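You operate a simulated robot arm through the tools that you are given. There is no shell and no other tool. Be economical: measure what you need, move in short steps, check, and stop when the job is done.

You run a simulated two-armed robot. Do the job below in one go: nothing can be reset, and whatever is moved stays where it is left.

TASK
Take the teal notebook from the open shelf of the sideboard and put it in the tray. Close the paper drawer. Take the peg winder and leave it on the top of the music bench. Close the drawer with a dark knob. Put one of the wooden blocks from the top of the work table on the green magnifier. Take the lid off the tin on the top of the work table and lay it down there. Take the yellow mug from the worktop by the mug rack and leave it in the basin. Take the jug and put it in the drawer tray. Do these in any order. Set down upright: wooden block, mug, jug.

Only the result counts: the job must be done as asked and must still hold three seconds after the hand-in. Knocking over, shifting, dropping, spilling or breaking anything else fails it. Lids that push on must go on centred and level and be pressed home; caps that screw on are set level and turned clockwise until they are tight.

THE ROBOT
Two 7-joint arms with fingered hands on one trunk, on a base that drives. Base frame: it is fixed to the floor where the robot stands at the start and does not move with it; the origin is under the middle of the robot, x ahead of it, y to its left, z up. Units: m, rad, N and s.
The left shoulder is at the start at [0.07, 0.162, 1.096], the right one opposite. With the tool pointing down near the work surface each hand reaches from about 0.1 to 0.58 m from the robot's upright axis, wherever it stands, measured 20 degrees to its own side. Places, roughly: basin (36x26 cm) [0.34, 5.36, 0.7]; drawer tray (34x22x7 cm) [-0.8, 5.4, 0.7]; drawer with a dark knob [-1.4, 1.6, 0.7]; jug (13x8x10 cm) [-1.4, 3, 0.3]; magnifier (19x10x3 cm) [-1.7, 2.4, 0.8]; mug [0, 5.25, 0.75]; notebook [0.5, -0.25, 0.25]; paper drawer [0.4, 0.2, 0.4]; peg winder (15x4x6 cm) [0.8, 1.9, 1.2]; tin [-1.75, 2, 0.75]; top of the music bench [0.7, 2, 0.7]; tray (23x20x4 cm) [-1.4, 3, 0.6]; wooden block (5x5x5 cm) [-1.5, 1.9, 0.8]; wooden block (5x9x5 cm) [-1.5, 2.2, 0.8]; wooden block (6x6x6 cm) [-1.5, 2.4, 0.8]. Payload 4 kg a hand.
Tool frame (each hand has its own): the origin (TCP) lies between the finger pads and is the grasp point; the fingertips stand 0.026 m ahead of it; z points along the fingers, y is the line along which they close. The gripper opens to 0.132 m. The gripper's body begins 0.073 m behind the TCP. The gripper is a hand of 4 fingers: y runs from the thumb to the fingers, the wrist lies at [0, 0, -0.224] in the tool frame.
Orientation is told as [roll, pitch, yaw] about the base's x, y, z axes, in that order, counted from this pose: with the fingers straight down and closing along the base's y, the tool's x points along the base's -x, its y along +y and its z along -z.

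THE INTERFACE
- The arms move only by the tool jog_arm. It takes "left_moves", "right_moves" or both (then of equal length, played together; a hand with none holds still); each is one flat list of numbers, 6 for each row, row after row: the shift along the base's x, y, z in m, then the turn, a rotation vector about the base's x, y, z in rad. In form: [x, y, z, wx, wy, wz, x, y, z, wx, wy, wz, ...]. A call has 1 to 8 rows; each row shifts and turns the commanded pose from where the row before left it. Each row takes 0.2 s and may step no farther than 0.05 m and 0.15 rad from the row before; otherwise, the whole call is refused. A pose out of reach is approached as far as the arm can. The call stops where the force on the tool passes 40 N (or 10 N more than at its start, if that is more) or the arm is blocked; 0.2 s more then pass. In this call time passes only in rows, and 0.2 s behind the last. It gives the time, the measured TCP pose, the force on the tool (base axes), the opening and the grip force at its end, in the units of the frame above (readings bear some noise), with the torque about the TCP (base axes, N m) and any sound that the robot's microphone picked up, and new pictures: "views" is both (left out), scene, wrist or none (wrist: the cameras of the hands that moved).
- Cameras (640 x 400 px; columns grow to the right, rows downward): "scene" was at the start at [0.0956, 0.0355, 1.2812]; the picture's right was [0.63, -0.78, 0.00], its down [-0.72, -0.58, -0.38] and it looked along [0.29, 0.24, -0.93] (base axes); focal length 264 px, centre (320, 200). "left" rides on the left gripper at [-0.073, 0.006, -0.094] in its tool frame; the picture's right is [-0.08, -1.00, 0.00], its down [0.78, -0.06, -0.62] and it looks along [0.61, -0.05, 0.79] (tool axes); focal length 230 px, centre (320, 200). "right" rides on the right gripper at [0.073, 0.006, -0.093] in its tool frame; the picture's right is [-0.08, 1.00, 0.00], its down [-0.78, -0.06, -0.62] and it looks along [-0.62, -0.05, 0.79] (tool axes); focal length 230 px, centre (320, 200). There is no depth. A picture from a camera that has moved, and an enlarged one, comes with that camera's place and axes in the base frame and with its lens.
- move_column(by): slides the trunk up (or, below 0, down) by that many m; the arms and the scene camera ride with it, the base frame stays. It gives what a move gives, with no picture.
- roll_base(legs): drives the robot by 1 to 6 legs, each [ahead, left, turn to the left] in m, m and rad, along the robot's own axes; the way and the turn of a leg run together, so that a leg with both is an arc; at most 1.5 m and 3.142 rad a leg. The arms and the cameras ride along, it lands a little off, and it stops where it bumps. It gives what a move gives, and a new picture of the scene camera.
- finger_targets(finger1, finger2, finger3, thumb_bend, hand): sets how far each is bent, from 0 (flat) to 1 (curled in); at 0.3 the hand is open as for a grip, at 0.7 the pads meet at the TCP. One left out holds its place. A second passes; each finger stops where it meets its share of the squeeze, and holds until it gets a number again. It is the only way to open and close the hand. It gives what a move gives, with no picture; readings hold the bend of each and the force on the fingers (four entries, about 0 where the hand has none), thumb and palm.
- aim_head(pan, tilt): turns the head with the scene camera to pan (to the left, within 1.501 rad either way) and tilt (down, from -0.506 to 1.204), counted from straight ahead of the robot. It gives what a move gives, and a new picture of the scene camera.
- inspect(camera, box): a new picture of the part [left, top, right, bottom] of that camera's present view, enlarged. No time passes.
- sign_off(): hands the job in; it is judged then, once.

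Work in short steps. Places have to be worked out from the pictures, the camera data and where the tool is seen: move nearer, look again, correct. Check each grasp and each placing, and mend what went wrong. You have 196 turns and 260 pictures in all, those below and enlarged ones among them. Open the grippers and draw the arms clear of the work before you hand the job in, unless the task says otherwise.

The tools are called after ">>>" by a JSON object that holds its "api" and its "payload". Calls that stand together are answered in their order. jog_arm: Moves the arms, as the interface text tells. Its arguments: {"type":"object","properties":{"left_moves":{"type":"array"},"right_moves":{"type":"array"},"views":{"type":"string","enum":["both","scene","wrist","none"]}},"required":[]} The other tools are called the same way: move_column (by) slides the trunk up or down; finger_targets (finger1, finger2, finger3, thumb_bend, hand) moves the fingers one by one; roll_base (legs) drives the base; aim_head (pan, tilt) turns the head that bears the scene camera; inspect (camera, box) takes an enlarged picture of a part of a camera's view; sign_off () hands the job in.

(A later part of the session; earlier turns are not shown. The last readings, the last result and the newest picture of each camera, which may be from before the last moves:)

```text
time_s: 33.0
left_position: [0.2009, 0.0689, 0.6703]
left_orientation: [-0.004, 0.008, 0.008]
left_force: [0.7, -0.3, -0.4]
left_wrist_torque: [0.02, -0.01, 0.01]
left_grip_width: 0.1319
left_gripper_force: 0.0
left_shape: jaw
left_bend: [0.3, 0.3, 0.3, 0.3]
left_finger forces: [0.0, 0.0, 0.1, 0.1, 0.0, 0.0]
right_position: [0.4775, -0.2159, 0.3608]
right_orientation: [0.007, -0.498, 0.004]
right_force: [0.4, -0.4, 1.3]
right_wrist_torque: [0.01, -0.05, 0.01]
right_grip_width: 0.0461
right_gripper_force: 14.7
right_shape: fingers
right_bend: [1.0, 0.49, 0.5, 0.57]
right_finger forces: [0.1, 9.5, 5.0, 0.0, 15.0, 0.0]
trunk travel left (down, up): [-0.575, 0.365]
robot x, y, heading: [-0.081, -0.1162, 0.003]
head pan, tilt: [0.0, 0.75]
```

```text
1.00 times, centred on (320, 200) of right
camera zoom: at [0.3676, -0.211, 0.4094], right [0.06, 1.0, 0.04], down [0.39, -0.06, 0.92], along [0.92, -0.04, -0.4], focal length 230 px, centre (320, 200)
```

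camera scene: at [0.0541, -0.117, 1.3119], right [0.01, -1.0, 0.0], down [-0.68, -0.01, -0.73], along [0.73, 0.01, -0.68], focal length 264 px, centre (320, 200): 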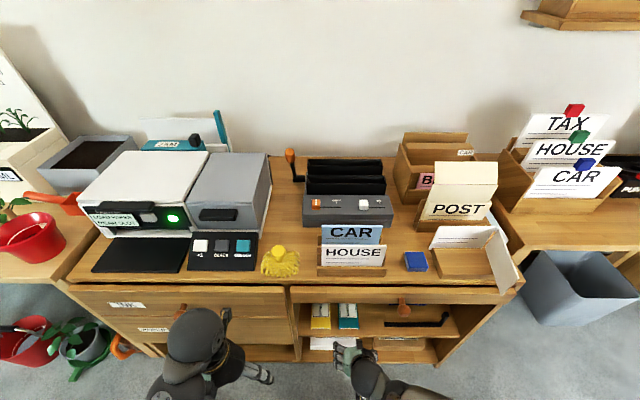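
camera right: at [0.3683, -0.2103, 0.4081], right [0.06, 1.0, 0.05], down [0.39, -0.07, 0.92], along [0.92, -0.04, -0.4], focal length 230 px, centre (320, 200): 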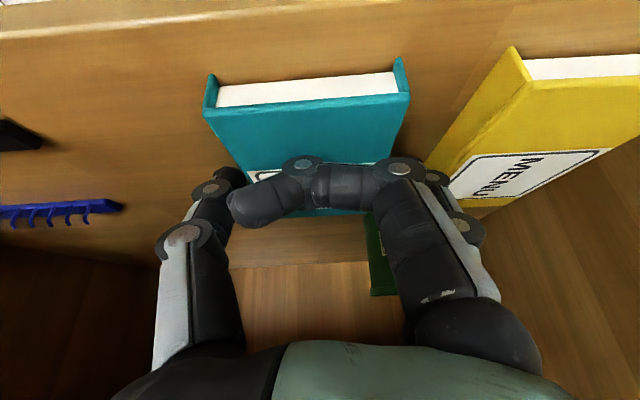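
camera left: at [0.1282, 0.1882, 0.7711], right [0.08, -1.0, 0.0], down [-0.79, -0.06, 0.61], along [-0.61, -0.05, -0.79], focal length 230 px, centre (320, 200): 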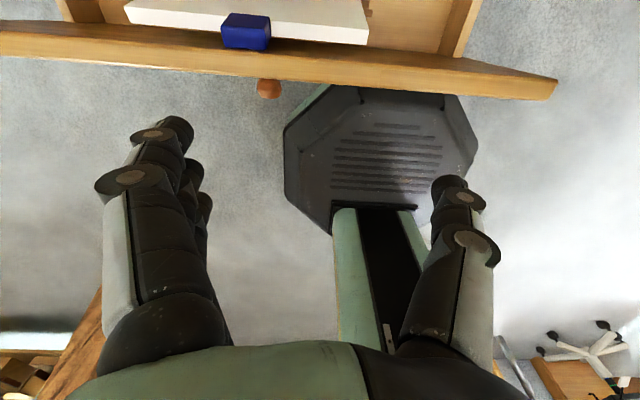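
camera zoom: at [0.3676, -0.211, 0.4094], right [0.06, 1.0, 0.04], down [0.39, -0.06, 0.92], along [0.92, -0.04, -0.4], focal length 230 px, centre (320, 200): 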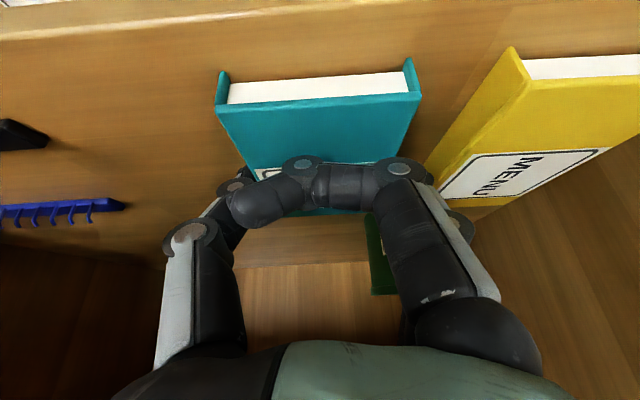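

Grip established (fingers 9.5+5 N, thumb 15 N). I lift and draw it out.

>>> {"api": "jog_arm", "payload": {"right_moves": [0, 0, 0.02, 0, 0, 0, 0, 0, 0.03, 0, 0, 0, -0.03, 0, 0.02, 0, 0, 0, -0.05, 0, 0, 0, 0, 0, -0.05, 0, 0, 0, 0, 0], "views": "both"}}

```text
time_s: 34.4
left_position: [0.1998, 0.0698, 0.673]
left_orientation: [-0.007, 0.012, 0.011]
left_force: [-0.1, 0.9, 0.5]
left_wrist_torque: [0.03, -0.07, -0.01]
left_grip_width: 0.1319
left_gripper_force: 0.1
left_shape: jaw
left_bend: [0.3, 0.3, 0.3, 0.3]
left_finger forces: [0.0, 0.0, 0.0, 0.0, 0.0, 0.0]
right_position: [0.3108, -0.2322, 0.4]
right_orientation: [-0.06, -0.427, 0.048]
right_force: [-0.5, 0.6, -1.9]
right_wrist_torque: [0.02, -0.01, 0.01]
right_grip_width: 0.046
right_gripper_force: 14.8
right_shape: fingers
right_bend: [1.0, 0.49, 0.49, 0.57]
right_finger forces: [0.1, 9.5, 4.8, 0.1, 14.4, 0.0]
trunk travel left (down, up): [-0.575, 0.365]
robot x, y, heading: [-0.0798, -0.1175, 0.011]
head pan, tilt: [0.0, 0.75]
stopped in row 5 (right hand): the arm was blocked; the commanded pose is now the measured one
camera scene: at [0.055, -0.1158, 1.3139], right [0.01, -1.0, 0.0], down [-0.68, -0.01, -0.73], along [0.73, 0.01, -0.68], focal length 264 px, centre (320, 200)
camera right: at [0.2049, -0.226, 0.4551], right [0.05, 1.0, -0.02], down [0.46, 0.0, 0.89], along [0.89, -0.05, -0.46], focal length 230 px, centre (320, 200)
```

scene: 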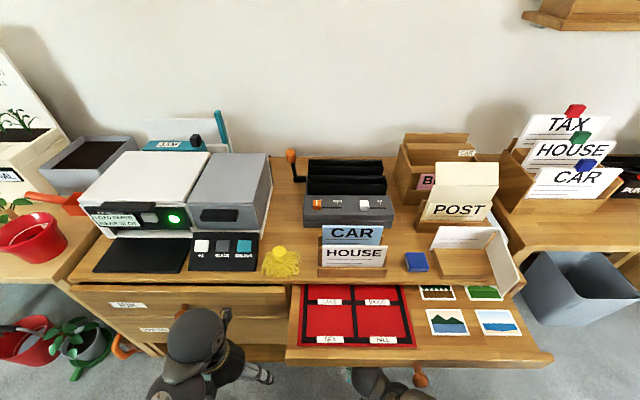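
right: 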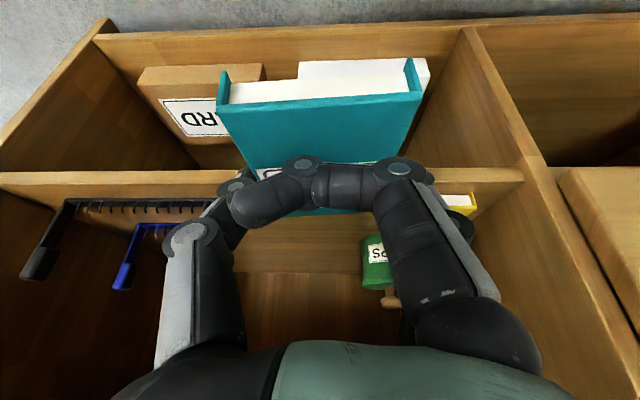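

Problem: withdrawing, my wrist caught the lip of the drawer above and pulled it open. The notebook is still held. I lower the hand to get under the lip, then withdraw, and afterwards push that drawer closed again.

>>> {"api": "jog_arm", "payload": {"right_moves": [0, 0, -0.03, 0, 0, 0, 0, 0, -0.03, 0, 0, 0], "views": "scene"}}

```text
time_s: 35.0
left_position: [0.1999, 0.0683, 0.6719]
left_orientation: [-0.007, 0.008, 0.011]
left_force: [0.4, 0.3, 0.0]
left_wrist_torque: [-0.02, -0.03, 0.03]
left_grip_width: 0.1321
left_gripper_force: 0.0
left_shape: jaw
left_bend: [0.3, 0.3, 0.3, 0.3]
left_finger forces: [0.1, 0.0, 0.1, 0.1, 0.0, 0.0]
right_position: [0.3253, -0.2287, 0.3492]
right_orientation: [-0.045, -0.45, 0.033]
right_force: [0.0, 0.1, -1.4]
right_wrist_torque: [0.05, -0.01, -0.02]
right_grip_width: 0.0463
right_gripper_force: 14.5
right_shape: fingers
right_bend: [1.0, 0.49, 0.49, 0.57]
right_finger forces: [0.0, 9.6, 4.8, 0.0, 14.4, 0.0]
trunk travel left (down, up): [-0.575, 0.365]
robot x, y, heading: [-0.0826, -0.1177, 0.005]
head pan, tilt: [0.0, 0.75]
camera scene: at [0.0542, -0.116, 1.3126], right [0.01, -1.0, 0.0], down [-0.68, -0.01, -0.73], along [0.73, 0.01, -0.68], focal length 264 px, centre (320, 200)
```

scene: 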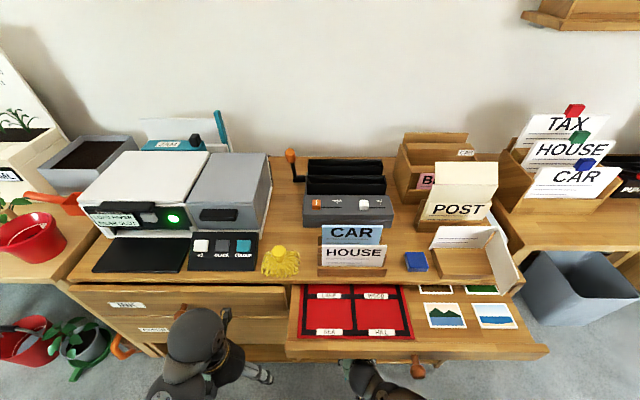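

Wrist is about at the lip's height; I go 4 cm lower and then withdraw.

>>> {"api": "jog_arm", "payload": {"right_moves": [0, 0, -0.04, 0, 0, 0, -0.03, 0, 0, 0, 0, 0, -0.04, 0, 0, 0, 0, 0], "views": "scene"}}

```text
time_s: 35.8
left_position: [0.1994, 0.0695, 0.6715]
left_orientation: [-0.005, 0.009, 0.01]
left_force: [-0.1, -0.1, 1.0]
left_wrist_torque: [0.01, 0.02, -0.01]
left_grip_width: 0.1318
left_gripper_force: 0.1
left_shape: jaw
left_bend: [0.3, 0.3, 0.3, 0.3]
left_finger forces: [0.0, 0.1, 0.0, 0.1, 0.0, 0.1]
right_position: [0.2533, -0.2317, 0.3084]
right_orientation: [-0.045, -0.449, 0.035]
right_force: [-0.3, 1.0, -1.4]
right_wrist_torque: [-0.03, 0.0, -0.01]
right_grip_width: 0.0462
right_gripper_force: 14.4
right_shape: fingers
right_bend: [1.0, 0.49, 0.49, 0.57]
right_finger forces: [0.1, 9.5, 4.8, 0.1, 14.2, 0.1]
trunk travel left (down, up): [-0.575, 0.365]
robot x, y, heading: [-0.0804, -0.119, 0.008]
head pan, tilt: [0.0, 0.75]
camera scene: at [0.0532, -0.1159, 1.312], right [0.01, -1.0, 0.0], down [-0.68, -0.01, -0.73], along [0.73, 0.01, -0.68], focal length 264 px, centre (320, 200)
```

scene: 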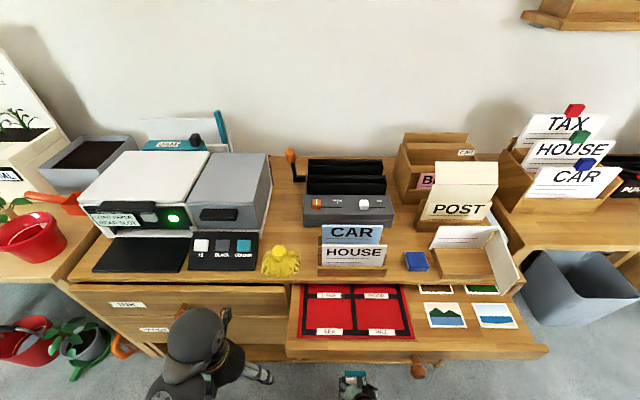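

Free of the drawer now. I back off.

>>> {"api": "roll_base", "payload": {"legs": [[-0.25, 0, 0]]}}

>>> {"api": "finger_targets", "payload": {"hand": "left", "finger1": 0.7, "finger2": 0.7, "finger3": 0.7, "thumb_bend": 0.7}}

```text
time_s: 37.6
left_position: [-0.0436, 0.0687, 0.6706]
left_orientation: [-0.005, 0.008, 0.012]
left_force: [0.2, -0.1, 0.1]
left_wrist_torque: [-0.04, -0.03, 0.03]
left_grip_width: 0.1322
left_gripper_force: 0.0
left_shape: jaw
left_bend: [0.3, 0.3, 0.3, 0.3]
left_finger forces: [0.0, 0.0, 0.1, 0.1, 0.0, 0.1]
right_position: [0.0102, -0.2334, 0.3082]
right_orientation: [-0.044, -0.449, 0.037]
right_force: [-0.4, -0.3, -0.9]
right_wrist_torque: [0.0, 0.02, 0.01]
right_grip_width: 0.0458
right_gripper_force: 14.7
right_shape: fingers
right_bend: [1.0, 0.49, 0.49, 0.57]
right_finger forces: [0.1, 9.5, 4.6, 0.0, 14.2, 0.0]
trunk travel left (down, up): [-0.575, 0.365]
robot x, y, heading: [-0.3229, -0.1148, 0.01]
head pan, tilt: [0.0, 0.75]
camera scene: at [-0.1898, -0.1181, 1.312], right [0.01, -1.0, 0.0], down [-0.68, -0.01, -0.73], along [0.73, 0.01, -0.68], focal length 264 px, centre (320, 200)
```

scene: 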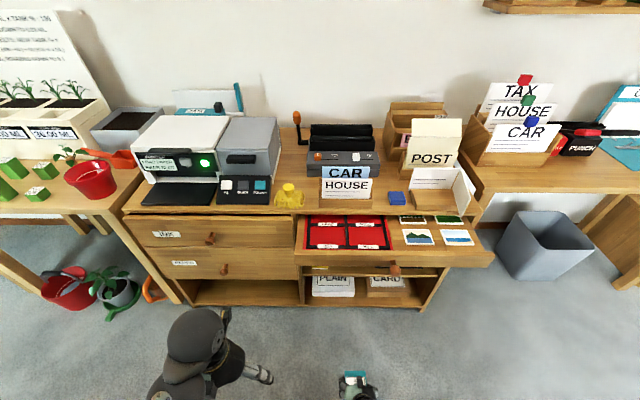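

```text
time_s: 38.6
left_position: [-0.0432, 0.0682, 0.6704]
left_orientation: [-0.006, 0.007, 0.012]
left_force: [1.0, -0.2, 0.2]
left_wrist_torque: [0.01, 0.02, 0.01]
left_grip_width: 0.0144
left_gripper_force: 0.0
left_shape: fingers
left_bend: [0.7, 0.7, 0.7, 0.7]
left_finger forces: [0.0, 0.0, 0.0, 0.1, 0.0, 0.0]
right_position: [0.0111, -0.2317, 0.3065]
right_orientation: [-0.046, -0.449, 0.038]
right_force: [0.4, -0.7, -0.8]
right_wrist_torque: [0.02, 0.02, -0.02]
right_grip_width: 0.0458
right_gripper_force: 14.5
right_shape: fingers
right_bend: [1.0, 0.49, 0.49, 0.57]
right_finger forces: [0.0, 9.5, 4.8, 0.1, 14.2, 0.0]
trunk travel left (down, up): [-0.575, 0.365]
robot x, y, heading: [-0.3246, -0.1117, 0.009]
head pan, tilt: [0.0, 0.75]
```

Now I pitch the left fist forward and extend it, then shift right to push that drawer shut beside its knob.

>>> {"api": "jog_arm", "payload": {"left_moves": [0.03, 0, 0, 0, -0.15, 0, 0.04, 0, -0.01, 0, -0.15, 0, 0.04, 0, -0.01, 0, -0.15, 0, 0.03, 0, -0.01, 0, -0.15, 0], "views": "none"}}

>>> {"api": "roll_base", "payload": {"legs": [[0, -0.33, -0.01]]}}

```text
time_s: 39.6
left_position: [0.098, 0.066, 0.6412]
left_orientation: [-0.016, -0.592, 0.016]
left_force: [-0.6, 0.0, 0.0]
left_wrist_torque: [0.01, -0.01, 0.01]
left_grip_width: 0.0145
left_gripper_force: 0.1
left_shape: fingers
left_bend: [0.7, 0.7, 0.7, 0.7]
left_finger forces: [0.1, 0.0, 0.0, 0.1, 0.0, 0.1]
right_position: [0.011, -0.2312, 0.3058]
right_orientation: [-0.047, -0.448, 0.04]
right_force: [-0.5, 0.4, -1.0]
right_wrist_torque: [-0.02, 0.0, 0.0]
right_grip_width: 0.0458
right_gripper_force: 14.5
right_shape: fingers
right_bend: [1.0, 0.49, 0.49, 0.57]
right_finger forces: [0.0, 9.5, 4.7, 0.1, 14.3, 0.1]
trunk travel left (down, up): [-0.575, 0.365]
robot x, y, heading: [-0.3231, -0.1165, 0.008]
head pan, tilt: [0.0, 0.75]
```

```text
time_s: 41.8
left_position: [0.1005, -0.2674, 0.6406]
left_orientation: [-0.013, -0.591, 0.001]
left_force: [0.0, 0.3, 0.0]
left_wrist_torque: [0.01, 0.01, -0.03]
left_grip_width: 0.0147
left_gripper_force: 0.0
left_shape: fingers
left_bend: [0.7, 0.7, 0.7, 0.7]
left_finger forces: [0.0, 0.0, 0.1, 0.0, 0.0, 0.0]
right_position: [0.0105, -0.5648, 0.3073]
right_orientation: [-0.046, -0.45, 0.024]
right_force: [0.9, 0.3, -0.8]
right_wrist_torque: [0.0, 0.03, 0.0]
right_grip_width: 0.046
right_gripper_force: 13.9
right_shape: fingers
right_bend: [1.0, 0.49, 0.49, 0.57]
right_finger forces: [0.0, 9.5, 4.7, 0.1, 14.1, 0.0]
trunk travel left (down, up): [-0.575, 0.365]
robot x, y, heading: [-0.3253, -0.4464, -0.003]
head pan, tilt: [0.0, 0.75]
camera scene: at [-0.1873, -0.4485, 1.3119], right [0.0, -1.0, 0.0], down [-0.68, 0.0, -0.73], along [0.73, 0.0, -0.68], focal length 264 px, centre (320, 200)
```

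scene: 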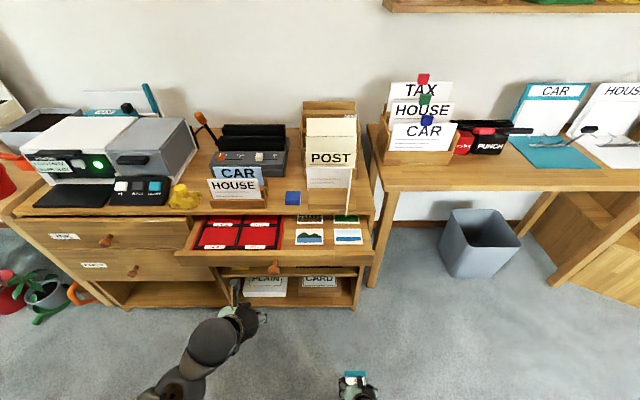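

Left fist is beside the knob (y −0.27 vs −0.32). I drive forward to push the drawer in.

>>> {"api": "roll_base", "payload": {"legs": [[0.26, 0, 0]]}}

```text
time_s: 43.6
left_position: [0.3382, -0.2699, 0.6368]
left_orientation: [-0.001, -0.567, -0.017]
left_force: [-2.5, 1.6, -0.5]
left_wrist_torque: [0.01, -0.09, -0.13]
left_grip_width: 0.014
left_gripper_force: 1.5
left_shape: fingers
left_bend: [0.7, 0.7, 0.7, 0.7]
left_finger forces: [0.0, 0.0, 0.0, 0.1, 3.1, 0.0]
right_position: [0.2546, -0.5674, 0.3072]
right_orientation: [-0.046, -0.451, 0.023]
right_force: [-0.4, -0.4, -0.9]
right_wrist_torque: [0.01, 0.01, 0.02]
right_grip_width: 0.0461
right_gripper_force: 14.3
right_shape: fingers
right_bend: [1.0, 0.49, 0.49, 0.57]
right_finger forces: [0.1, 9.5, 4.7, 0.0, 14.1, 0.1]
trunk travel left (down, up): [-0.575, 0.365]
robot x, y, heading: [-0.078, -0.4475, -0.002]
head pan, tilt: [0.0, 0.75]
stopped in leg 1: the force on the tool passed its limit (the readings are from after the stop); the commanded pose is now the measured one
camera scene: at [0.0571, -0.4484, 1.312], right [0.0, -1.0, 0.0], down [-0.68, 0.0, -0.73], along [0.73, 0.0, -0.68], focal length 264 px, centre (320, 200)
```

scene: 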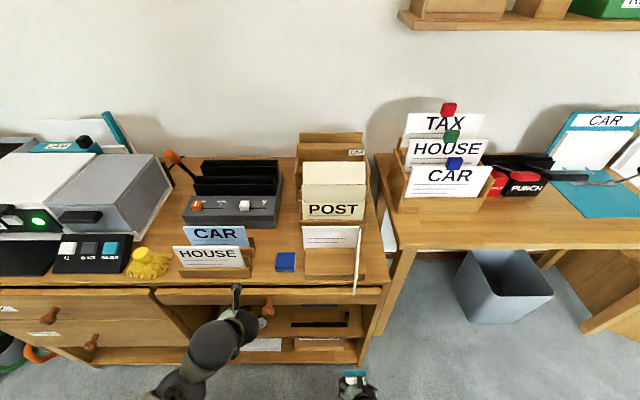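

It stopped on force; the drawer seems closed. I back off and check.

>>> {"api": "roll_base", "payload": {"legs": [[-0.35, 0.1, 0]]}}

>>> {"api": "inspect", "payload": {"camera": "scene", "box": [80, 140, 400, 340]}}

```text
time_s: 45.9
left_position: [-0.0098, -0.1686, 0.6362]
left_orientation: [-0.001, -0.568, -0.009]
left_force: [0.4, -0.9, 0.1]
left_wrist_torque: [0.03, 0.01, 0.0]
left_grip_width: 0.014
left_gripper_force: 0.1
left_shape: fingers
left_bend: [0.7, 0.7, 0.7, 0.7]
left_finger forces: [0.0, 0.1, 0.0, 0.1, 0.0, 0.0]
right_position: [-0.0895, -0.4661, 0.3072]
right_orientation: [-0.044, -0.449, 0.029]
right_force: [0.3, -0.1, -0.5]
right_wrist_torque: [0.02, 0.02, 0.0]
right_grip_width: 0.0461
right_gripper_force: 14.8
right_shape: fingers
right_bend: [1.0, 0.49, 0.49, 0.57]
right_finger forces: [0.0, 9.4, 4.7, 0.0, 14.2, 0.0]
trunk travel left (down, up): [-0.575, 0.365]
robot x, y, heading: [-0.4224, -0.3522, 0.004]
head pan, tilt: [0.0, 0.75]
camera scene: at [-0.2889, -0.3496, 1.312], right [0.0, -1.0, 0.0], down [-0.68, 0.0, -0.73], along [0.73, 0.0, -0.68], focal length 264 px, centre (320, 200)
```

scene: 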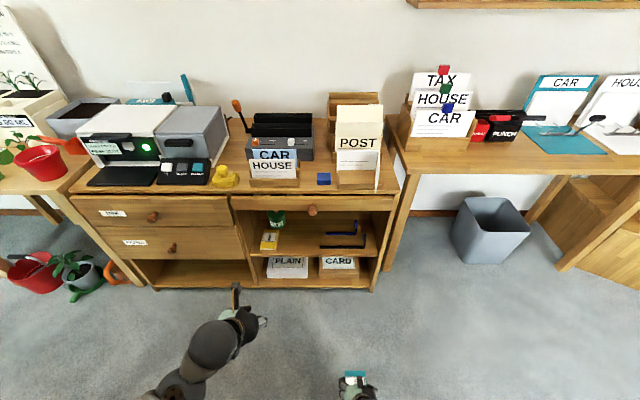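

```text
2.00 times, centred on (240, 240) of scene
camera zoom: at [-0.2889, -0.3496, 1.312], right [0.0, -1.0, 0.0], down [-0.68, 0.0, -0.73], along [0.73, 0.0, -0.68], focal length 527 px, centre (480, 120)
```

zoom: 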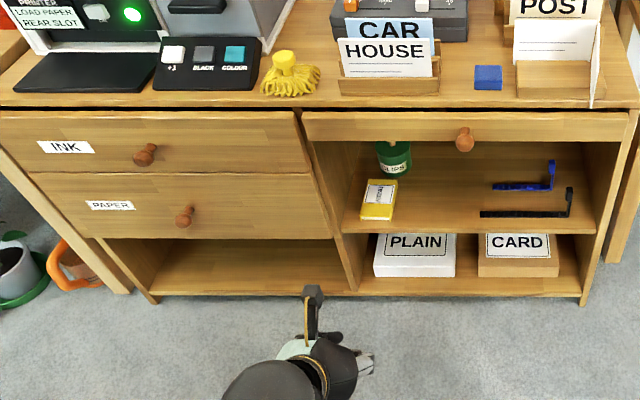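

Everything flush again. Now I look toward the rest of the room with the head.

>>> {"api": "aim_head", "payload": {"pan": 1.4, "tilt": 0.35}}

```text
time_s: 47.4
left_position: [-0.0096, -0.1694, 0.6368]
left_orientation: [-0.001, -0.569, -0.009]
left_force: [0.2, 0.3, 0.6]
left_wrist_torque: [-0.03, 0.03, -0.02]
left_grip_width: 0.0143
left_gripper_force: 0.1
left_shape: fingers
left_bend: [0.7, 0.7, 0.7, 0.7]
left_finger forces: [0.0, 0.0, 0.1, 0.0, 0.0, 0.1]
right_position: [-0.0898, -0.4667, 0.307]
right_orientation: [-0.045, -0.447, 0.03]
right_force: [-0.4, -0.2, -1.2]
right_wrist_torque: [-0.02, 0.01, 0.0]
right_grip_width: 0.0463
right_gripper_force: 14.5
right_shape: fingers
right_bend: [1.0, 0.49, 0.49, 0.57]
right_finger forces: [0.1, 9.5, 4.7, 0.1, 14.2, 0.0]
trunk travel left (down, up): [-0.575, 0.365]
robot x, y, heading: [-0.4233, -0.3501, 0.0]
head pan, tilt: [1.4, 0.351]
camera scene: at [-0.3553, -0.2583, 1.3475], right [0.99, -0.17, 0.0], down [-0.06, -0.34, -0.94], along [0.16, 0.93, -0.34], focal length 264 px, centre (320, 200)
```

scene: 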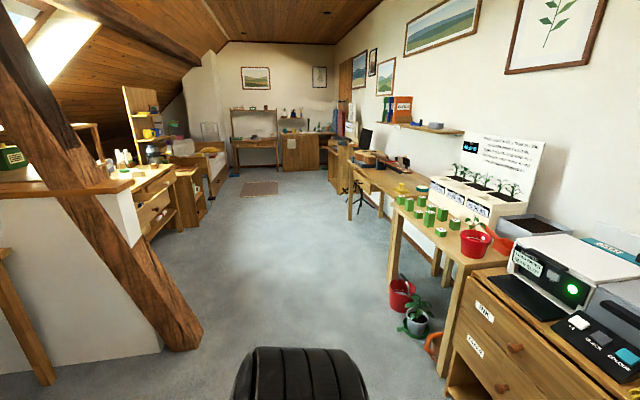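

The black shape is my own shoulder; the aisle is clear. I turn to face +y and drive along it with the notebook held.

>>> {"api": "roll_base", "payload": {"legs": [[0, 0, 1.57], [1.3, 0, 0], [1.2, 0, 0]]}}

>>> {"api": "aim_head", "payload": {"pan": 1.2, "tilt": 0.6}}

```text
time_s: 63.6
left_position: [-0.6745, 2.5874, 0.6367]
left_orientation: [-0.003, -0.569, 1.595]
left_force: [-0.4, 0.7, -1.1]
left_wrist_torque: [0.0, -0.01, 0.01]
left_grip_width: 0.0143
left_gripper_force: 0.0
left_shape: fingers
left_bend: [0.7, 0.7, 0.7, 0.7]
left_finger forces: [0.0, 0.1, 0.1, 0.0, 0.1, 0.0]
right_position: [-0.3754, 2.5142, 0.3076]
right_orientation: [-0.045, -0.45, 1.632]
right_force: [-0.4, 0.2, -2.0]
right_wrist_torque: [0.01, 0.02, 0.02]
right_grip_width: 0.0462
right_gripper_force: 13.9
right_shape: fingers
right_bend: [1.0, 0.49, 0.49, 0.57]
right_finger forces: [0.1, 9.5, 4.5, 0.1, 14.1, 0.1]
trunk travel left (down, up): [-0.575, 0.365]
robot x, y, heading: [-0.4853, 2.1764, 1.606]
head pan, tilt: [1.4, 0.351]
camera scene: at [-0.5741, 2.2413, 1.3475], right [0.14, 0.99, 0.0], down [0.34, -0.05, -0.94], along [-0.93, 0.13, -0.34], focal length 264 px, centre (320, 200)
```

scene: 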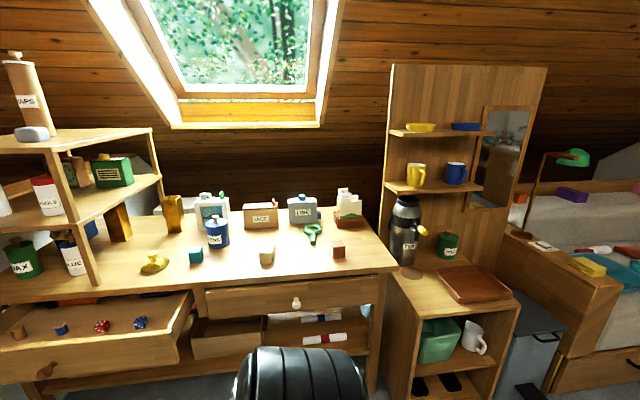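

```text
time_s: 64.4
left_position: [-0.6755, 2.586, 0.6365]
left_orientation: [-0.002, -0.569, 1.592]
left_force: [-0.2, 0.0, 0.1]
left_wrist_torque: [-0.02, -0.01, 0.02]
left_grip_width: 0.0141
left_gripper_force: 0.0
left_shape: fingers
left_bend: [0.7, 0.7, 0.7, 0.7]
left_finger forces: [0.0, 0.1, 0.0, 0.0, 0.0, 0.1]
right_position: [-0.3751, 2.5144, 0.3069]
right_orientation: [-0.045, -0.448, 1.632]
right_force: [-0.7, -0.6, -1.3]
right_wrist_torque: [0.01, 0.0, 0.0]
right_grip_width: 0.0459
right_gripper_force: 14.3
right_shape: fingers
right_bend: [1.0, 0.49, 0.49, 0.57]
right_finger forces: [0.1, 9.4, 4.6, 0.0, 14.0, 0.0]
trunk travel left (down, up): [-0.575, 0.365]
robot x, y, heading: [-0.4842, 2.177, 1.607]
head pan, tilt: [1.201, 0.6]
camera scene: at [-0.5653, 2.2574, 1.3248], right [0.33, 0.94, 0.0], down [0.53, -0.19, -0.83], along [-0.78, 0.27, -0.56], focal length 264 px, centre (320, 200)
```

scene: 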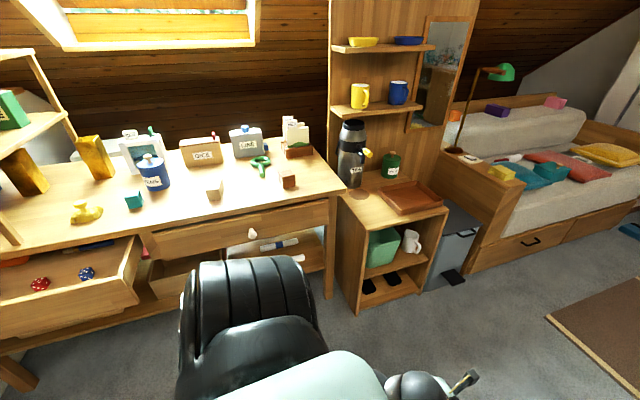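

The work table, nightstand with brown tray, and the jug on the lower shelf are visible. I drive to in front of the nightstand, facing it, and raise the trunk.

>>> {"api": "roll_base", "payload": {"legs": [[0.72, 0, 0], [0, 0, 1.535], [0.25, 0, 0]]}}

>>> {"api": "move_column", "payload": {"by": 0.3}}

>>> {"api": "aim_head", "payload": {"pan": -0.2, "tilt": 0.8}}

```text
time_s: 73.6
left_position: [-1.1621, 2.7231, 0.6353]
left_orientation: [-0.002, -0.568, -3.134]
left_force: [0.7, -0.8, 0.4]
left_wrist_torque: [0.0, -0.01, 0.01]
left_grip_width: 0.014
left_gripper_force: 0.0
left_shape: fingers
left_bend: [0.7, 0.7, 0.7, 0.7]
left_finger forces: [0.0, 0.0, 0.1, 0.0, 0.1, 0.0]
right_position: [-1.0835, 3.0212, 0.3058]
right_orientation: [-0.046, -0.448, -3.096]
right_force: [-0.5, 0.8, -1.1]
right_wrist_torque: [-0.02, -0.01, -0.01]
right_grip_width: 0.046
right_gripper_force: 14.5
right_shape: fingers
right_bend: [1.0, 0.49, 0.49, 0.57]
right_finger forces: [0.1, 9.3, 4.5, 0.1, 14.1, 0.0]
trunk travel left (down, up): [-0.575, 0.365]
robot x, y, heading: [-0.7481, 2.9106, -3.129]
head pan, tilt: [1.201, 0.6]
camera scene: at [-0.831, 2.8257, 1.3247], right [-0.94, 0.34, 0.0], down [0.2, 0.53, -0.82], along [-0.28, -0.77, -0.57], focal length 264 px, centre (320, 200)
```

scene: 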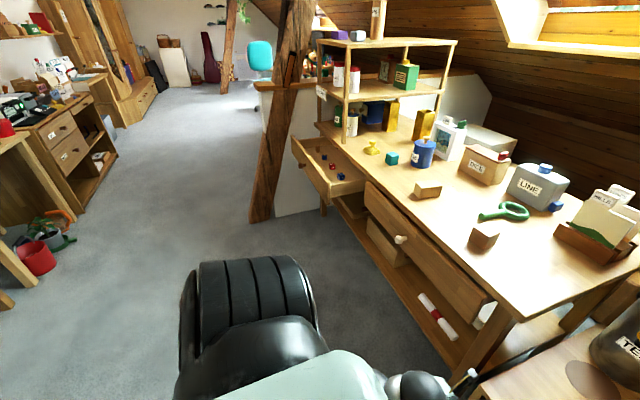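

```text
time_s: 76.6
left_position: [-1.1609, 2.7233, 0.9372]
left_orientation: [-0.001, -0.569, -3.136]
left_force: [0.4, -0.6, 0.2]
left_wrist_torque: [-0.01, 0.03, -0.02]
left_grip_width: 0.0141
left_gripper_force: 0.0
left_shape: fingers
left_bend: [0.7, 0.7, 0.7, 0.7]
left_finger forces: [0.0, 0.0, 0.0, 0.0, 0.0, 0.1]
right_position: [-1.0852, 3.0209, 0.6064]
right_orientation: [-0.046, -0.448, -3.096]
right_force: [-0.4, -0.1, 0.2]
right_wrist_torque: [0.03, 0.03, 0.0]
right_grip_width: 0.046
right_gripper_force: 13.7
right_shape: fingers
right_bend: [1.0, 0.49, 0.49, 0.57]
right_finger forces: [0.0, 9.5, 4.5, 0.1, 14.1, 0.0]
trunk travel left (down, up): [-0.875, 0.065]
robot x, y, heading: [-0.7514, 2.9086, -3.121]
head pan, tilt: [1.201, 0.6]
```

```text
time_s: 78.2
left_position: [-1.1609, 2.7228, 0.937]
left_orientation: [-0.001, -0.57, -3.135]
left_force: [0.3, 0.3, -0.2]
left_wrist_torque: [0.0, -0.01, 0.01]
left_grip_width: 0.0141
left_gripper_force: 0.1
left_shape: fingers
left_bend: [0.7, 0.7, 0.7, 0.7]
left_finger forces: [0.1, 0.0, 0.1, 0.1, 0.1, 0.0]
right_position: [-1.0852, 3.0206, 0.6067]
right_orientation: [-0.046, -0.449, -3.098]
right_force: [-0.2, -0.2, -0.5]
right_wrist_torque: [0.02, -0.04, 0.01]
right_grip_width: 0.046
right_gripper_force: 14.4
right_shape: fingers
right_bend: [1.0, 0.49, 0.49, 0.57]
right_finger forces: [0.0, 9.4, 4.5, 0.0, 14.1, 0.0]
trunk travel left (down, up): [-0.875, 0.065]
robot x, y, heading: [-0.7496, 2.9125, -3.127]
head pan, tilt: [-0.201, 0.799]
camera scene: at [-0.8788, 2.9233, 1.6079], right [0.18, 0.98, 0.0], down [0.71, -0.13, -0.7], along [-0.69, 0.13, -0.72], focal length 264 px, centre (320, 200)
```

scene: 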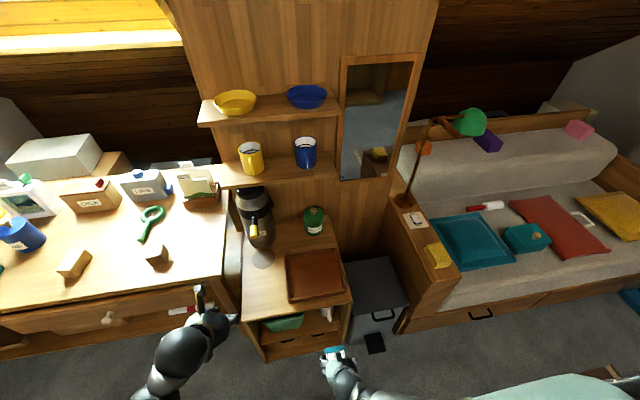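

Tray centre ≈(−1.41, 3.02). I raise the notebook above the rim, drive 12 cm nearer and extend over the tray.

>>> {"api": "jog_arm", "payload": {"right_moves": [0, 0, 0.05, 0, 0, 0, 0, 0, 0.05, 0, 0, 0, 0, 0, 0.03, 0, 0, 0], "views": "none"}}

>>> {"api": "roll_base", "payload": {"legs": [[0.12, 0, 0]]}}

>>> {"api": "jog_arm", "payload": {"right_moves": [-0.05, 0, 0, 0, 0, 0, -0.05, 0, 0, 0, 0, 0, -0.05, 0, 0, 0, 0, 0, -0.05, 0, 0, 0, 0, 0], "views": "both"}}

```text
time_s: 79.0
left_position: [-1.1615, 2.723, 0.9356]
left_orientation: [-0.002, -0.568, -3.134]
left_force: [0.7, 0.2, 0.8]
left_wrist_torque: [0.03, 0.01, 0.04]
left_grip_width: 0.0141
left_gripper_force: 0.0
left_shape: fingers
left_bend: [0.7, 0.7, 0.7, 0.7]
left_finger forces: [0.0, 0.0, 0.0, 0.1, 0.0, 0.0]
right_position: [-1.0845, 3.0218, 0.7379]
right_orientation: [-0.046, -0.448, -3.097]
right_force: [0.7, -0.4, -0.6]
right_wrist_torque: [-0.04, -0.01, 0.0]
right_grip_width: 0.0462
right_gripper_force: 14.8
right_shape: fingers
right_bend: [1.0, 0.49, 0.49, 0.57]
right_finger forces: [0.1, 9.5, 4.5, 0.0, 14.2, 0.0]
trunk travel left (down, up): [-0.875, 0.065]
robot x, y, heading: [-0.751, 2.9102, -3.122]
head pan, tilt: [-0.201, 0.799]
```

```text
time_s: 80.2
left_position: [-1.2813, 2.7207, 0.9368]
left_orientation: [-0.001, -0.569, -3.135]
left_force: [-0.6, 0.7, 0.2]
left_wrist_torque: [0.01, 0.0, -0.01]
left_grip_width: 0.0146
left_gripper_force: 0.1
left_shape: fingers
left_bend: [0.7, 0.7, 0.7, 0.7]
left_finger forces: [0.1, 0.0, 0.0, 0.0, 0.1, 0.1]
right_position: [-1.2047, 3.0199, 0.739]
right_orientation: [-0.045, -0.449, -3.096]
right_force: [-0.5, 0.3, -0.2]
right_wrist_torque: [0.01, 0.05, 0.01]
right_grip_width: 0.046
right_gripper_force: 13.9
right_shape: fingers
right_bend: [1.0, 0.49, 0.49, 0.57]
right_finger forces: [0.1, 9.4, 4.5, 0.1, 14.1, 0.1]
trunk travel left (down, up): [-0.875, 0.065]
robot x, y, heading: [-0.8718, 2.912, -3.124]
head pan, tilt: [-0.201, 0.799]
camera scene: at [-0.9988, 2.921, 1.6081], right [0.18, 0.98, 0.0], down [0.7, -0.13, -0.7], along [-0.69, 0.13, -0.72], focal length 264 px, centre (320, 200)
```

scene: 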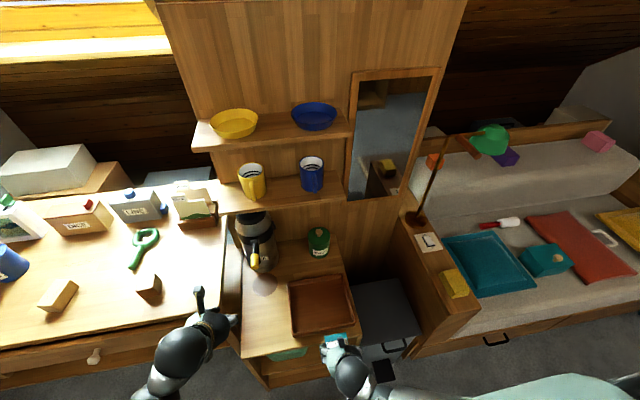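

```text
time_s: 81.2
left_position: [-1.2837, 2.7211, 0.9352]
left_orientation: [-0.004, -0.568, -3.136]
left_force: [-0.5, -0.3, -0.7]
left_wrist_torque: [-0.01, -0.02, 0.01]
left_grip_width: 0.0144
left_gripper_force: 0.0
left_shape: fingers
left_bend: [0.7, 0.7, 0.7, 0.7]
left_finger forces: [0.0, 0.1, 0.0, 0.0, 0.1, 0.0]
right_position: [-1.4051, 3.0199, 0.7364]
right_orientation: [-0.048, -0.443, -3.095]
right_force: [0.0, -0.6, -0.9]
right_wrist_torque: [-0.03, -0.01, -0.01]
right_grip_width: 0.0459
right_gripper_force: 14.5
right_shape: fingers
right_bend: [1.0, 0.49, 0.49, 0.57]
right_finger forces: [0.1, 9.5, 4.4, 0.0, 14.0, 0.1]
trunk travel left (down, up): [-0.875, 0.065]
robot x, y, heading: [-0.8729, 2.9084, -3.127]
head pan, tilt: [-0.201, 0.799]
camera scene: at [-1.0026, 2.9201, 1.6077], right [0.18, 0.98, 0.0], down [0.71, -0.13, -0.7], along [-0.68, 0.13, -0.72], focal length 264 px, centre (320, 200)
camera right: at [-1.2987, 3.0145, 0.7906], right [-0.04, -1.0, -0.01], down [-0.44, 0.01, 0.9], along [-0.89, 0.04, -0.44], focal length 230 px, centre (320, 200)
```

scene: 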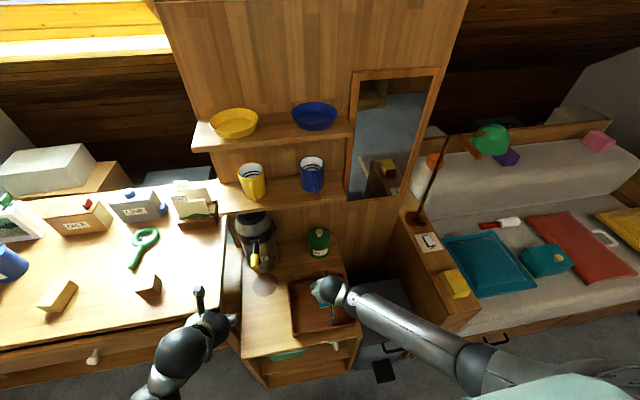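
right: 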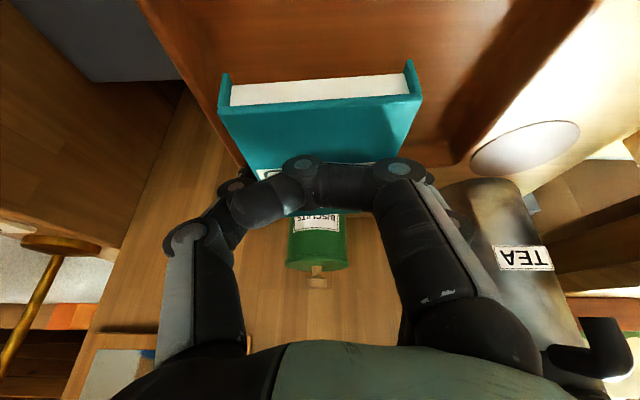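

Notebook is above the tray. I lower it step by step until contact.

>>> {"api": "jog_arm", "payload": {"right_moves": [0, 0, -0.04, 0, 0, 0, 0, 0, -0.03, 0, 0, 0, 0, 0, -0.015, 0, 0, 0], "views": "wrist"}}

```text
time_s: 82.0
left_position: [-1.2793, 2.7201, 0.9379]
left_orientation: [-0.003, -0.573, -3.135]
left_force: [0.3, 0.0, -0.4]
left_wrist_torque: [0.0, 0.03, -0.01]
left_grip_width: 0.0143
left_gripper_force: 0.1
left_shape: fingers
left_bend: [0.7, 0.7, 0.7, 0.7]
left_finger forces: [0.0, 0.0, 0.0, 0.1, 0.0, 0.1]
right_position: [-1.409, 3.0194, 0.6586]
right_orientation: [-0.04, -0.463, -3.101]
right_force: [-1.1, 0.9, 29.4]
right_wrist_torque: [-1.26, 0.4, -0.02]
right_grip_width: 0.0461
right_gripper_force: 27.7
right_shape: fingers
right_bend: [1.0, 0.53, 0.5, 0.57]
right_finger forces: [0.0, 35.5, 4.8, 0.0, 15.4, 0.0]
trunk travel left (down, up): [-0.875, 0.065]
robot x, y, heading: [-0.8683, 2.9062, -3.119]
head pan, tilt: [-0.201, 0.799]
camera right: at [-1.3008, 3.0146, 0.7096], right [-0.05, -1.0, 0.0], down [-0.43, 0.02, 0.9], along [-0.9, 0.04, -0.43], focal length 230 px, centre (320, 200)
```

right: 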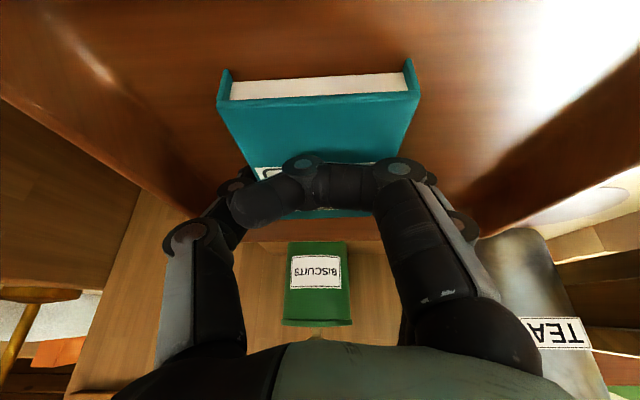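

Contact with the tray floor. I relieve it by 3 mm and release.

>>> {"api": "jog_arm", "payload": {"right_moves": [0, 0, 0.003, 0, 0, 0], "views": "none"}}

>>> {"api": "finger_targets", "payload": {"hand": "right", "finger2": 0.4, "finger3": 0.4, "thumb_bend": 0.42}}

>>> {"api": "jog_arm", "payload": {"right_moves": [0, 0, 0.04, 0, 0, 0, 0.02, 0, 0.04, 0, 0, 0, 0.04, 0, 0.02, 0, 0, 0], "views": "both"}}

```text
time_s: 82.4
left_position: [-1.2818, 2.7203, 0.936]
left_orientation: [-0.002, -0.569, -3.135]
left_force: [0.1, -0.2, 0.5]
left_wrist_torque: [0.0, -0.02, 0.02]
left_grip_width: 0.0143
left_gripper_force: 0.1
left_shape: fingers
left_bend: [0.7, 0.7, 0.7, 0.7]
left_finger forces: [0.0, 0.0, 0.0, 0.0, 0.0, 0.0]
right_position: [-1.4077, 3.0195, 0.6575]
right_orientation: [-0.043, -0.455, -3.1]
right_force: [-7.5, 2.4, 29.2]
right_wrist_torque: [-1.15, 0.46, -0.28]
right_grip_width: 0.046
right_gripper_force: 27.9
right_shape: fingers
right_bend: [1.0, 0.54, 0.5, 0.57]
right_finger forces: [0.0, 35.0, 4.8, 0.1, 15.3, 0.1]
trunk travel left (down, up): [-0.875, 0.065]
robot x, y, heading: [-0.8744, 2.9059, -3.123]
head pan, tilt: [-0.201, 0.799]
```

```text
time_s: 83.4
left_position: [-1.2815, 2.7212, 0.9364]
left_orientation: [-0.002, -0.57, -3.136]
left_force: [1.3, 0.0, 0.1]
left_wrist_torque: [0.0, 0.0, 0.02]
left_grip_width: 0.0143
left_gripper_force: 0.0
left_shape: fingers
left_bend: [0.7, 0.7, 0.7, 0.7]
left_finger forces: [0.0, 0.0, 0.0, 0.0, 0.0, 0.0]
right_position: [-1.406, 3.0213, 0.6577]
right_orientation: [-0.045, -0.453, -3.098]
right_force: [-9.3, 4.5, 26.9]
right_wrist_torque: [-1.13, 0.52, -0.48]
right_grip_width: 0.0523
right_gripper_force: 13.4
right_shape: fingers
right_bend: [1.0, 0.57, 0.4, 0.42]
right_finger forces: [0.1, 27.0, 0.0, 0.0, 0.1, 0.1]
trunk travel left (down, up): [-0.875, 0.065]
robot x, y, heading: [-0.873, 2.9055, -3.124]
head pan, tilt: [-0.201, 0.799]
```

```text
time_s: 84.2
left_position: [-1.2817, 2.7217, 0.9371]
left_orientation: [0.0, -0.568, -3.134]
left_force: [0.8, 0.3, -0.5]
left_wrist_torque: [-0.02, -0.03, 0.02]
left_grip_width: 0.0142
left_gripper_force: 0.0
left_shape: fingers
left_bend: [0.7, 0.7, 0.7, 0.7]
left_finger forces: [0.1, 0.0, 0.0, 0.0, 0.0, 0.0]
right_position: [-1.3433, 3.0182, 0.7568]
right_orientation: [-0.048, -0.449, -3.095]
right_force: [0.4, 0.1, 1.2]
right_wrist_torque: [0.01, 0.01, 0.03]
right_grip_width: 0.0523
right_gripper_force: 0.1
right_shape: fingers
right_bend: [1.0, 0.4, 0.4, 0.42]
right_finger forces: [0.1, 0.0, 0.0, 0.0, 0.0, 0.0]
trunk travel left (down, up): [-0.875, 0.065]
robot x, y, heading: [-0.8744, 2.9077, -3.119]
head pan, tilt: [-0.201, 0.799]
camera scene: at [-0.999, 2.9215, 1.608], right [0.18, 0.98, 0.0], down [0.7, -0.13, -0.7], along [-0.69, 0.13, -0.72], focal length 264 px, centre (320, 200)
camera right: at [-1.2365, 3.0143, 0.8097], right [-0.04, -1.0, -0.01], down [-0.44, 0.01, 0.9], along [-0.9, 0.04, -0.44], focal length 230 px, centre (320, 200)
```

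scene: 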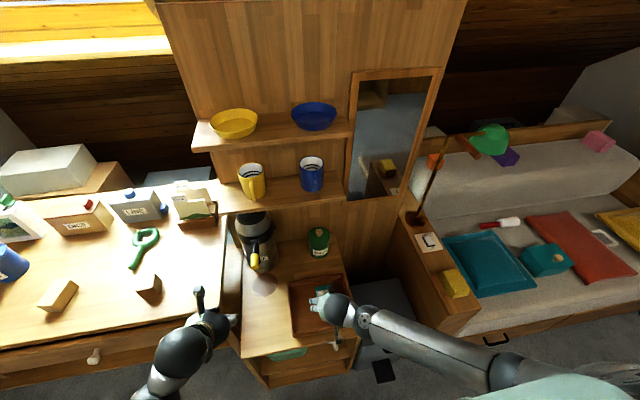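
right: 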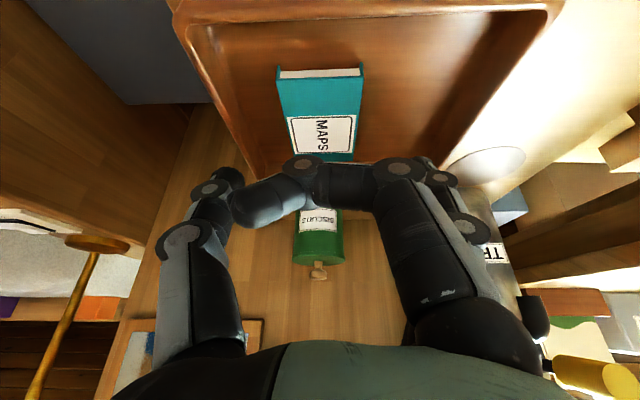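

Notebook lies flat in the tray. Next the work table: I retract, back off and shift left (−y), facing it.

>>> {"api": "jog_arm", "payload": {"right_moves": [0.05, 0, 0.04, 0, 0, 0, 0.05, 0, 0.04, 0, 0, 0, 0.05, 0, 0, 0, 0.12, 0, 0.02, 0, 0, 0, 0.12, 0], "left_moves": [0.04, 0, 0, 0, 0, 0, 0.05, 0, 0, 0, 0, 0, 0.03, 0, 0, 0, 0, 0, 0, 0, 0, 0, 0, 0], "views": "none"}}

>>> {"api": "roll_base", "payload": {"legs": [[-0.05, 0.62, 0]]}}

>>> {"api": "aim_head", "payload": {"pan": 0.0, "tilt": 0.7}}

```text
refused: row 1 steps farther than a row can; nothing moved
```

```text
time_s: 87.7
left_position: [-1.2187, 2.0944, 0.9357]
left_orientation: [-0.003, -0.569, -3.132]
left_force: [-0.3, -0.2, 0.5]
left_wrist_torque: [0.02, -0.03, 0.01]
left_grip_width: 0.0143
left_gripper_force: 0.0
left_shape: fingers
left_bend: [0.7, 0.7, 0.7, 0.7]
left_finger forces: [0.0, 0.0, 0.1, 0.0, 0.0, 0.0]
right_position: [-1.2832, 2.393, 0.7569]
right_orientation: [-0.046, -0.447, -3.093]
right_force: [-0.5, -0.7, 0.4]
right_wrist_torque: [-0.01, 0.02, 0.01]
right_grip_width: 0.0523
right_gripper_force: 0.1
right_shape: fingers
right_bend: [1.0, 0.4, 0.4, 0.42]
right_finger forces: [0.0, 0.1, 0.0, 0.0, 0.0, 0.0]
trunk travel left (down, up): [-0.875, 0.065]
robot x, y, heading: [-0.8078, 2.2841, -3.12]
head pan, tilt: [-0.201, 0.799]
camera scene: at [-0.9374, 2.2963, 1.6079], right [0.18, 0.98, 0.0], down [0.71, -0.13, -0.7], along [-0.69, 0.12, -0.72], focal length 264 px, centre (320, 200)
```

scene: 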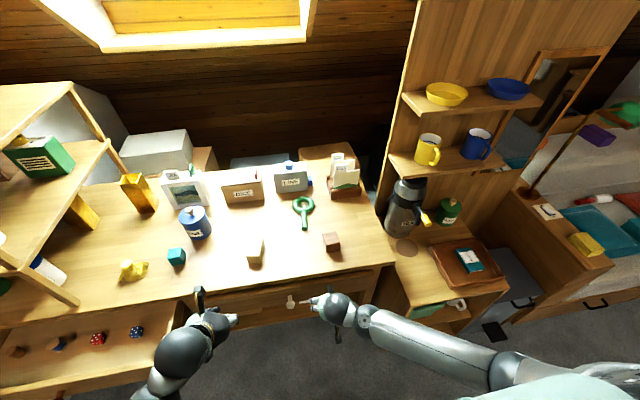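

```text
time_s: 88.5
left_position: [-1.2173, 2.0949, 0.9358]
left_orientation: [-0.003, -0.569, -3.131]
left_force: [0.0, 0.0, 0.4]
left_wrist_torque: [-0.01, -0.01, 0.0]
left_grip_width: 0.014
left_gripper_force: 0.0
left_shape: fingers
left_bend: [0.7, 0.7, 0.7, 0.7]
left_finger forces: [0.0, 0.0, 0.0, 0.1, 0.0, 0.0]
right_position: [-1.2817, 2.3928, 0.7548]
right_orientation: [-0.048, -0.447, -3.093]
right_force: [-0.2, -0.4, 0.2]
right_wrist_torque: [0.02, 0.03, 0.0]
right_grip_width: 0.0522
right_gripper_force: 0.1
right_shape: fingers
right_bend: [1.0, 0.4, 0.4, 0.42]
right_finger forces: [0.0, 0.0, 0.0, 0.1, 0.0, 0.0]
trunk travel left (down, up): [-0.875, 0.065]
robot x, y, heading: [-0.8052, 2.2832, -3.118]
head pan, tilt: [0.0, 0.7]
camera scene: at [-0.9428, 2.279, 1.6161], right [-0.02, 1.0, 0.0], down [0.64, 0.01, -0.76], along [-0.76, -0.02, -0.64], focal length 264 px, centre (320, 200)
```

scene: 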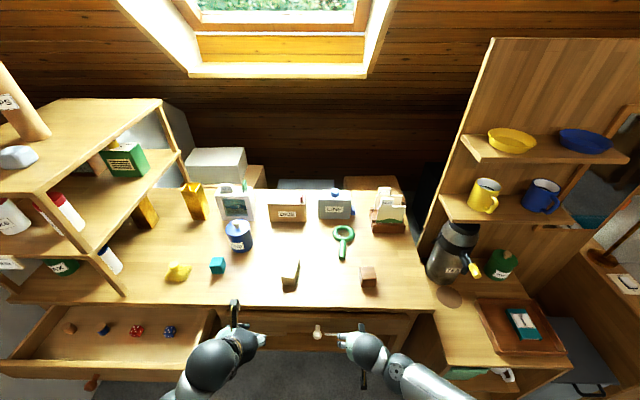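

Good overview. I take a zoom of the magnifier, blocks and tin.

>>> {"api": "inspect", "payload": {"camera": "scene", "box": [160, 180, 420, 342]}}

```text
2.46 times, centred on (290, 261) of scene
camera zoom: at [-0.9428, 2.279, 1.6161], right [-0.02, 1.0, 0.0], down [0.64, 0.01, -0.76], along [-0.76, -0.02, -0.64], focal length 649 px, centre (394, 50)
```

zoom: 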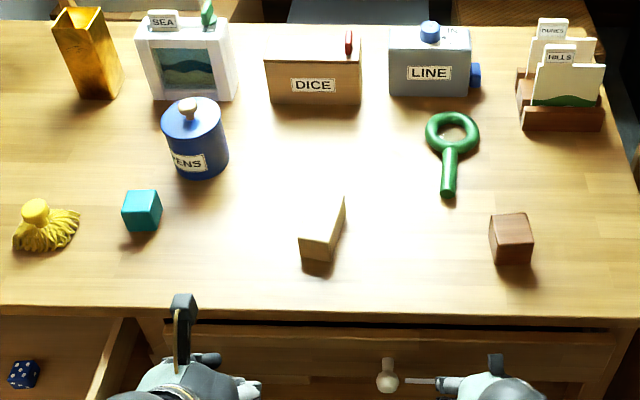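

I straighten both hands to vertical and lift them, keeping them back from the table.

>>> {"api": "jog_arm", "payload": {"right_moves": [0.02, 0, 0.04, -0.02, -0.11, -0.02, 0.02, 0, 0.04, -0.02, -0.11, -0.02, 0.02, 0, 0.04, -0.006, -0.11, -0.008, 0, 0, 0.04, 0, -0.117, 0, 0, 0, 0.03, 0, 0, 0], "left_moves": [0.03, 0, 0.01, 0, -0.14, 0, 0.03, 0, 0.01, 0, -0.14, 0, 0.03, 0, 0.01, 0, -0.14, 0, 0.02, 0, 0, 0, -0.15, 0, 0, 0, 0, 0, 0, 0], "views": "none"}}

>>> {"api": "finger_targets", "payload": {"hand": "right", "finger1": 0.35, "finger2": 0.35, "finger3": 0.35, "thumb_bend": 0.35}}

```text
time_s: 89.7
left_position: [-1.1051, 2.0941, 0.961]
left_orientation: [0.005, 0.004, -3.132]
left_force: [0.1, 0.4, 0.6]
left_wrist_torque: [-0.01, -0.04, 0.01]
left_grip_width: 0.0144
left_gripper_force: 0.1
left_shape: fingers
left_bend: [0.7, 0.7, 0.7, 0.7]
left_finger forces: [0.0, 0.0, 0.0, 0.0, 0.0, 0.0]
left hand out of reach, approached as far as the arm can: row 4
right_position: [-1.2212, 2.3929, 0.9485]
right_orientation: [0.006, -0.002, 3.126]
right_force: [0.3, 0.4, 0.4]
right_wrist_torque: [0.02, 0.02, -0.02]
right_grip_width: 0.0524
right_gripper_force: 0.1
right_shape: fingers
right_bend: [1.0, 0.4, 0.4, 0.42]
right_finger forces: [0.0, 0.0, 0.1, 0.0, 0.0, 0.0]
trunk travel left (down, up): [-0.875, 0.065]
robot x, y, heading: [-0.808, 2.2835, -3.122]
head pan, tilt: [0.0, 0.7]
```

```text
time_s: 90.7
left_position: [-1.1059, 2.0927, 0.9606]
left_orientation: [0.002, 0.002, -3.133]
left_force: [-0.1, 0.1, -0.3]
left_wrist_torque: [-0.02, 0.03, -0.01]
left_grip_width: 0.0142
left_gripper_force: 0.1
left_shape: fingers
left_bend: [0.7, 0.7, 0.7, 0.7]
left_finger forces: [0.1, 0.0, 0.1, 0.0, 0.0, 0.0]
right_position: [-1.2222, 2.3917, 0.9471]
right_orientation: [0.005, 0.0, 3.126]
right_force: [-0.2, 0.2, 0.6]
right_wrist_torque: [-0.04, -0.02, 0.03]
right_grip_width: 0.1193
right_gripper_force: 0.1
right_shape: fingers
right_bend: [0.35, 0.35, 0.35, 0.35]
right_finger forces: [0.1, 0.0, 0.1, 0.0, 0.0, 0.0]
trunk travel left (down, up): [-0.875, 0.065]
robot x, y, heading: [-0.8086, 2.2818, -3.116]
head pan, tilt: [0.0, 0.7]
```

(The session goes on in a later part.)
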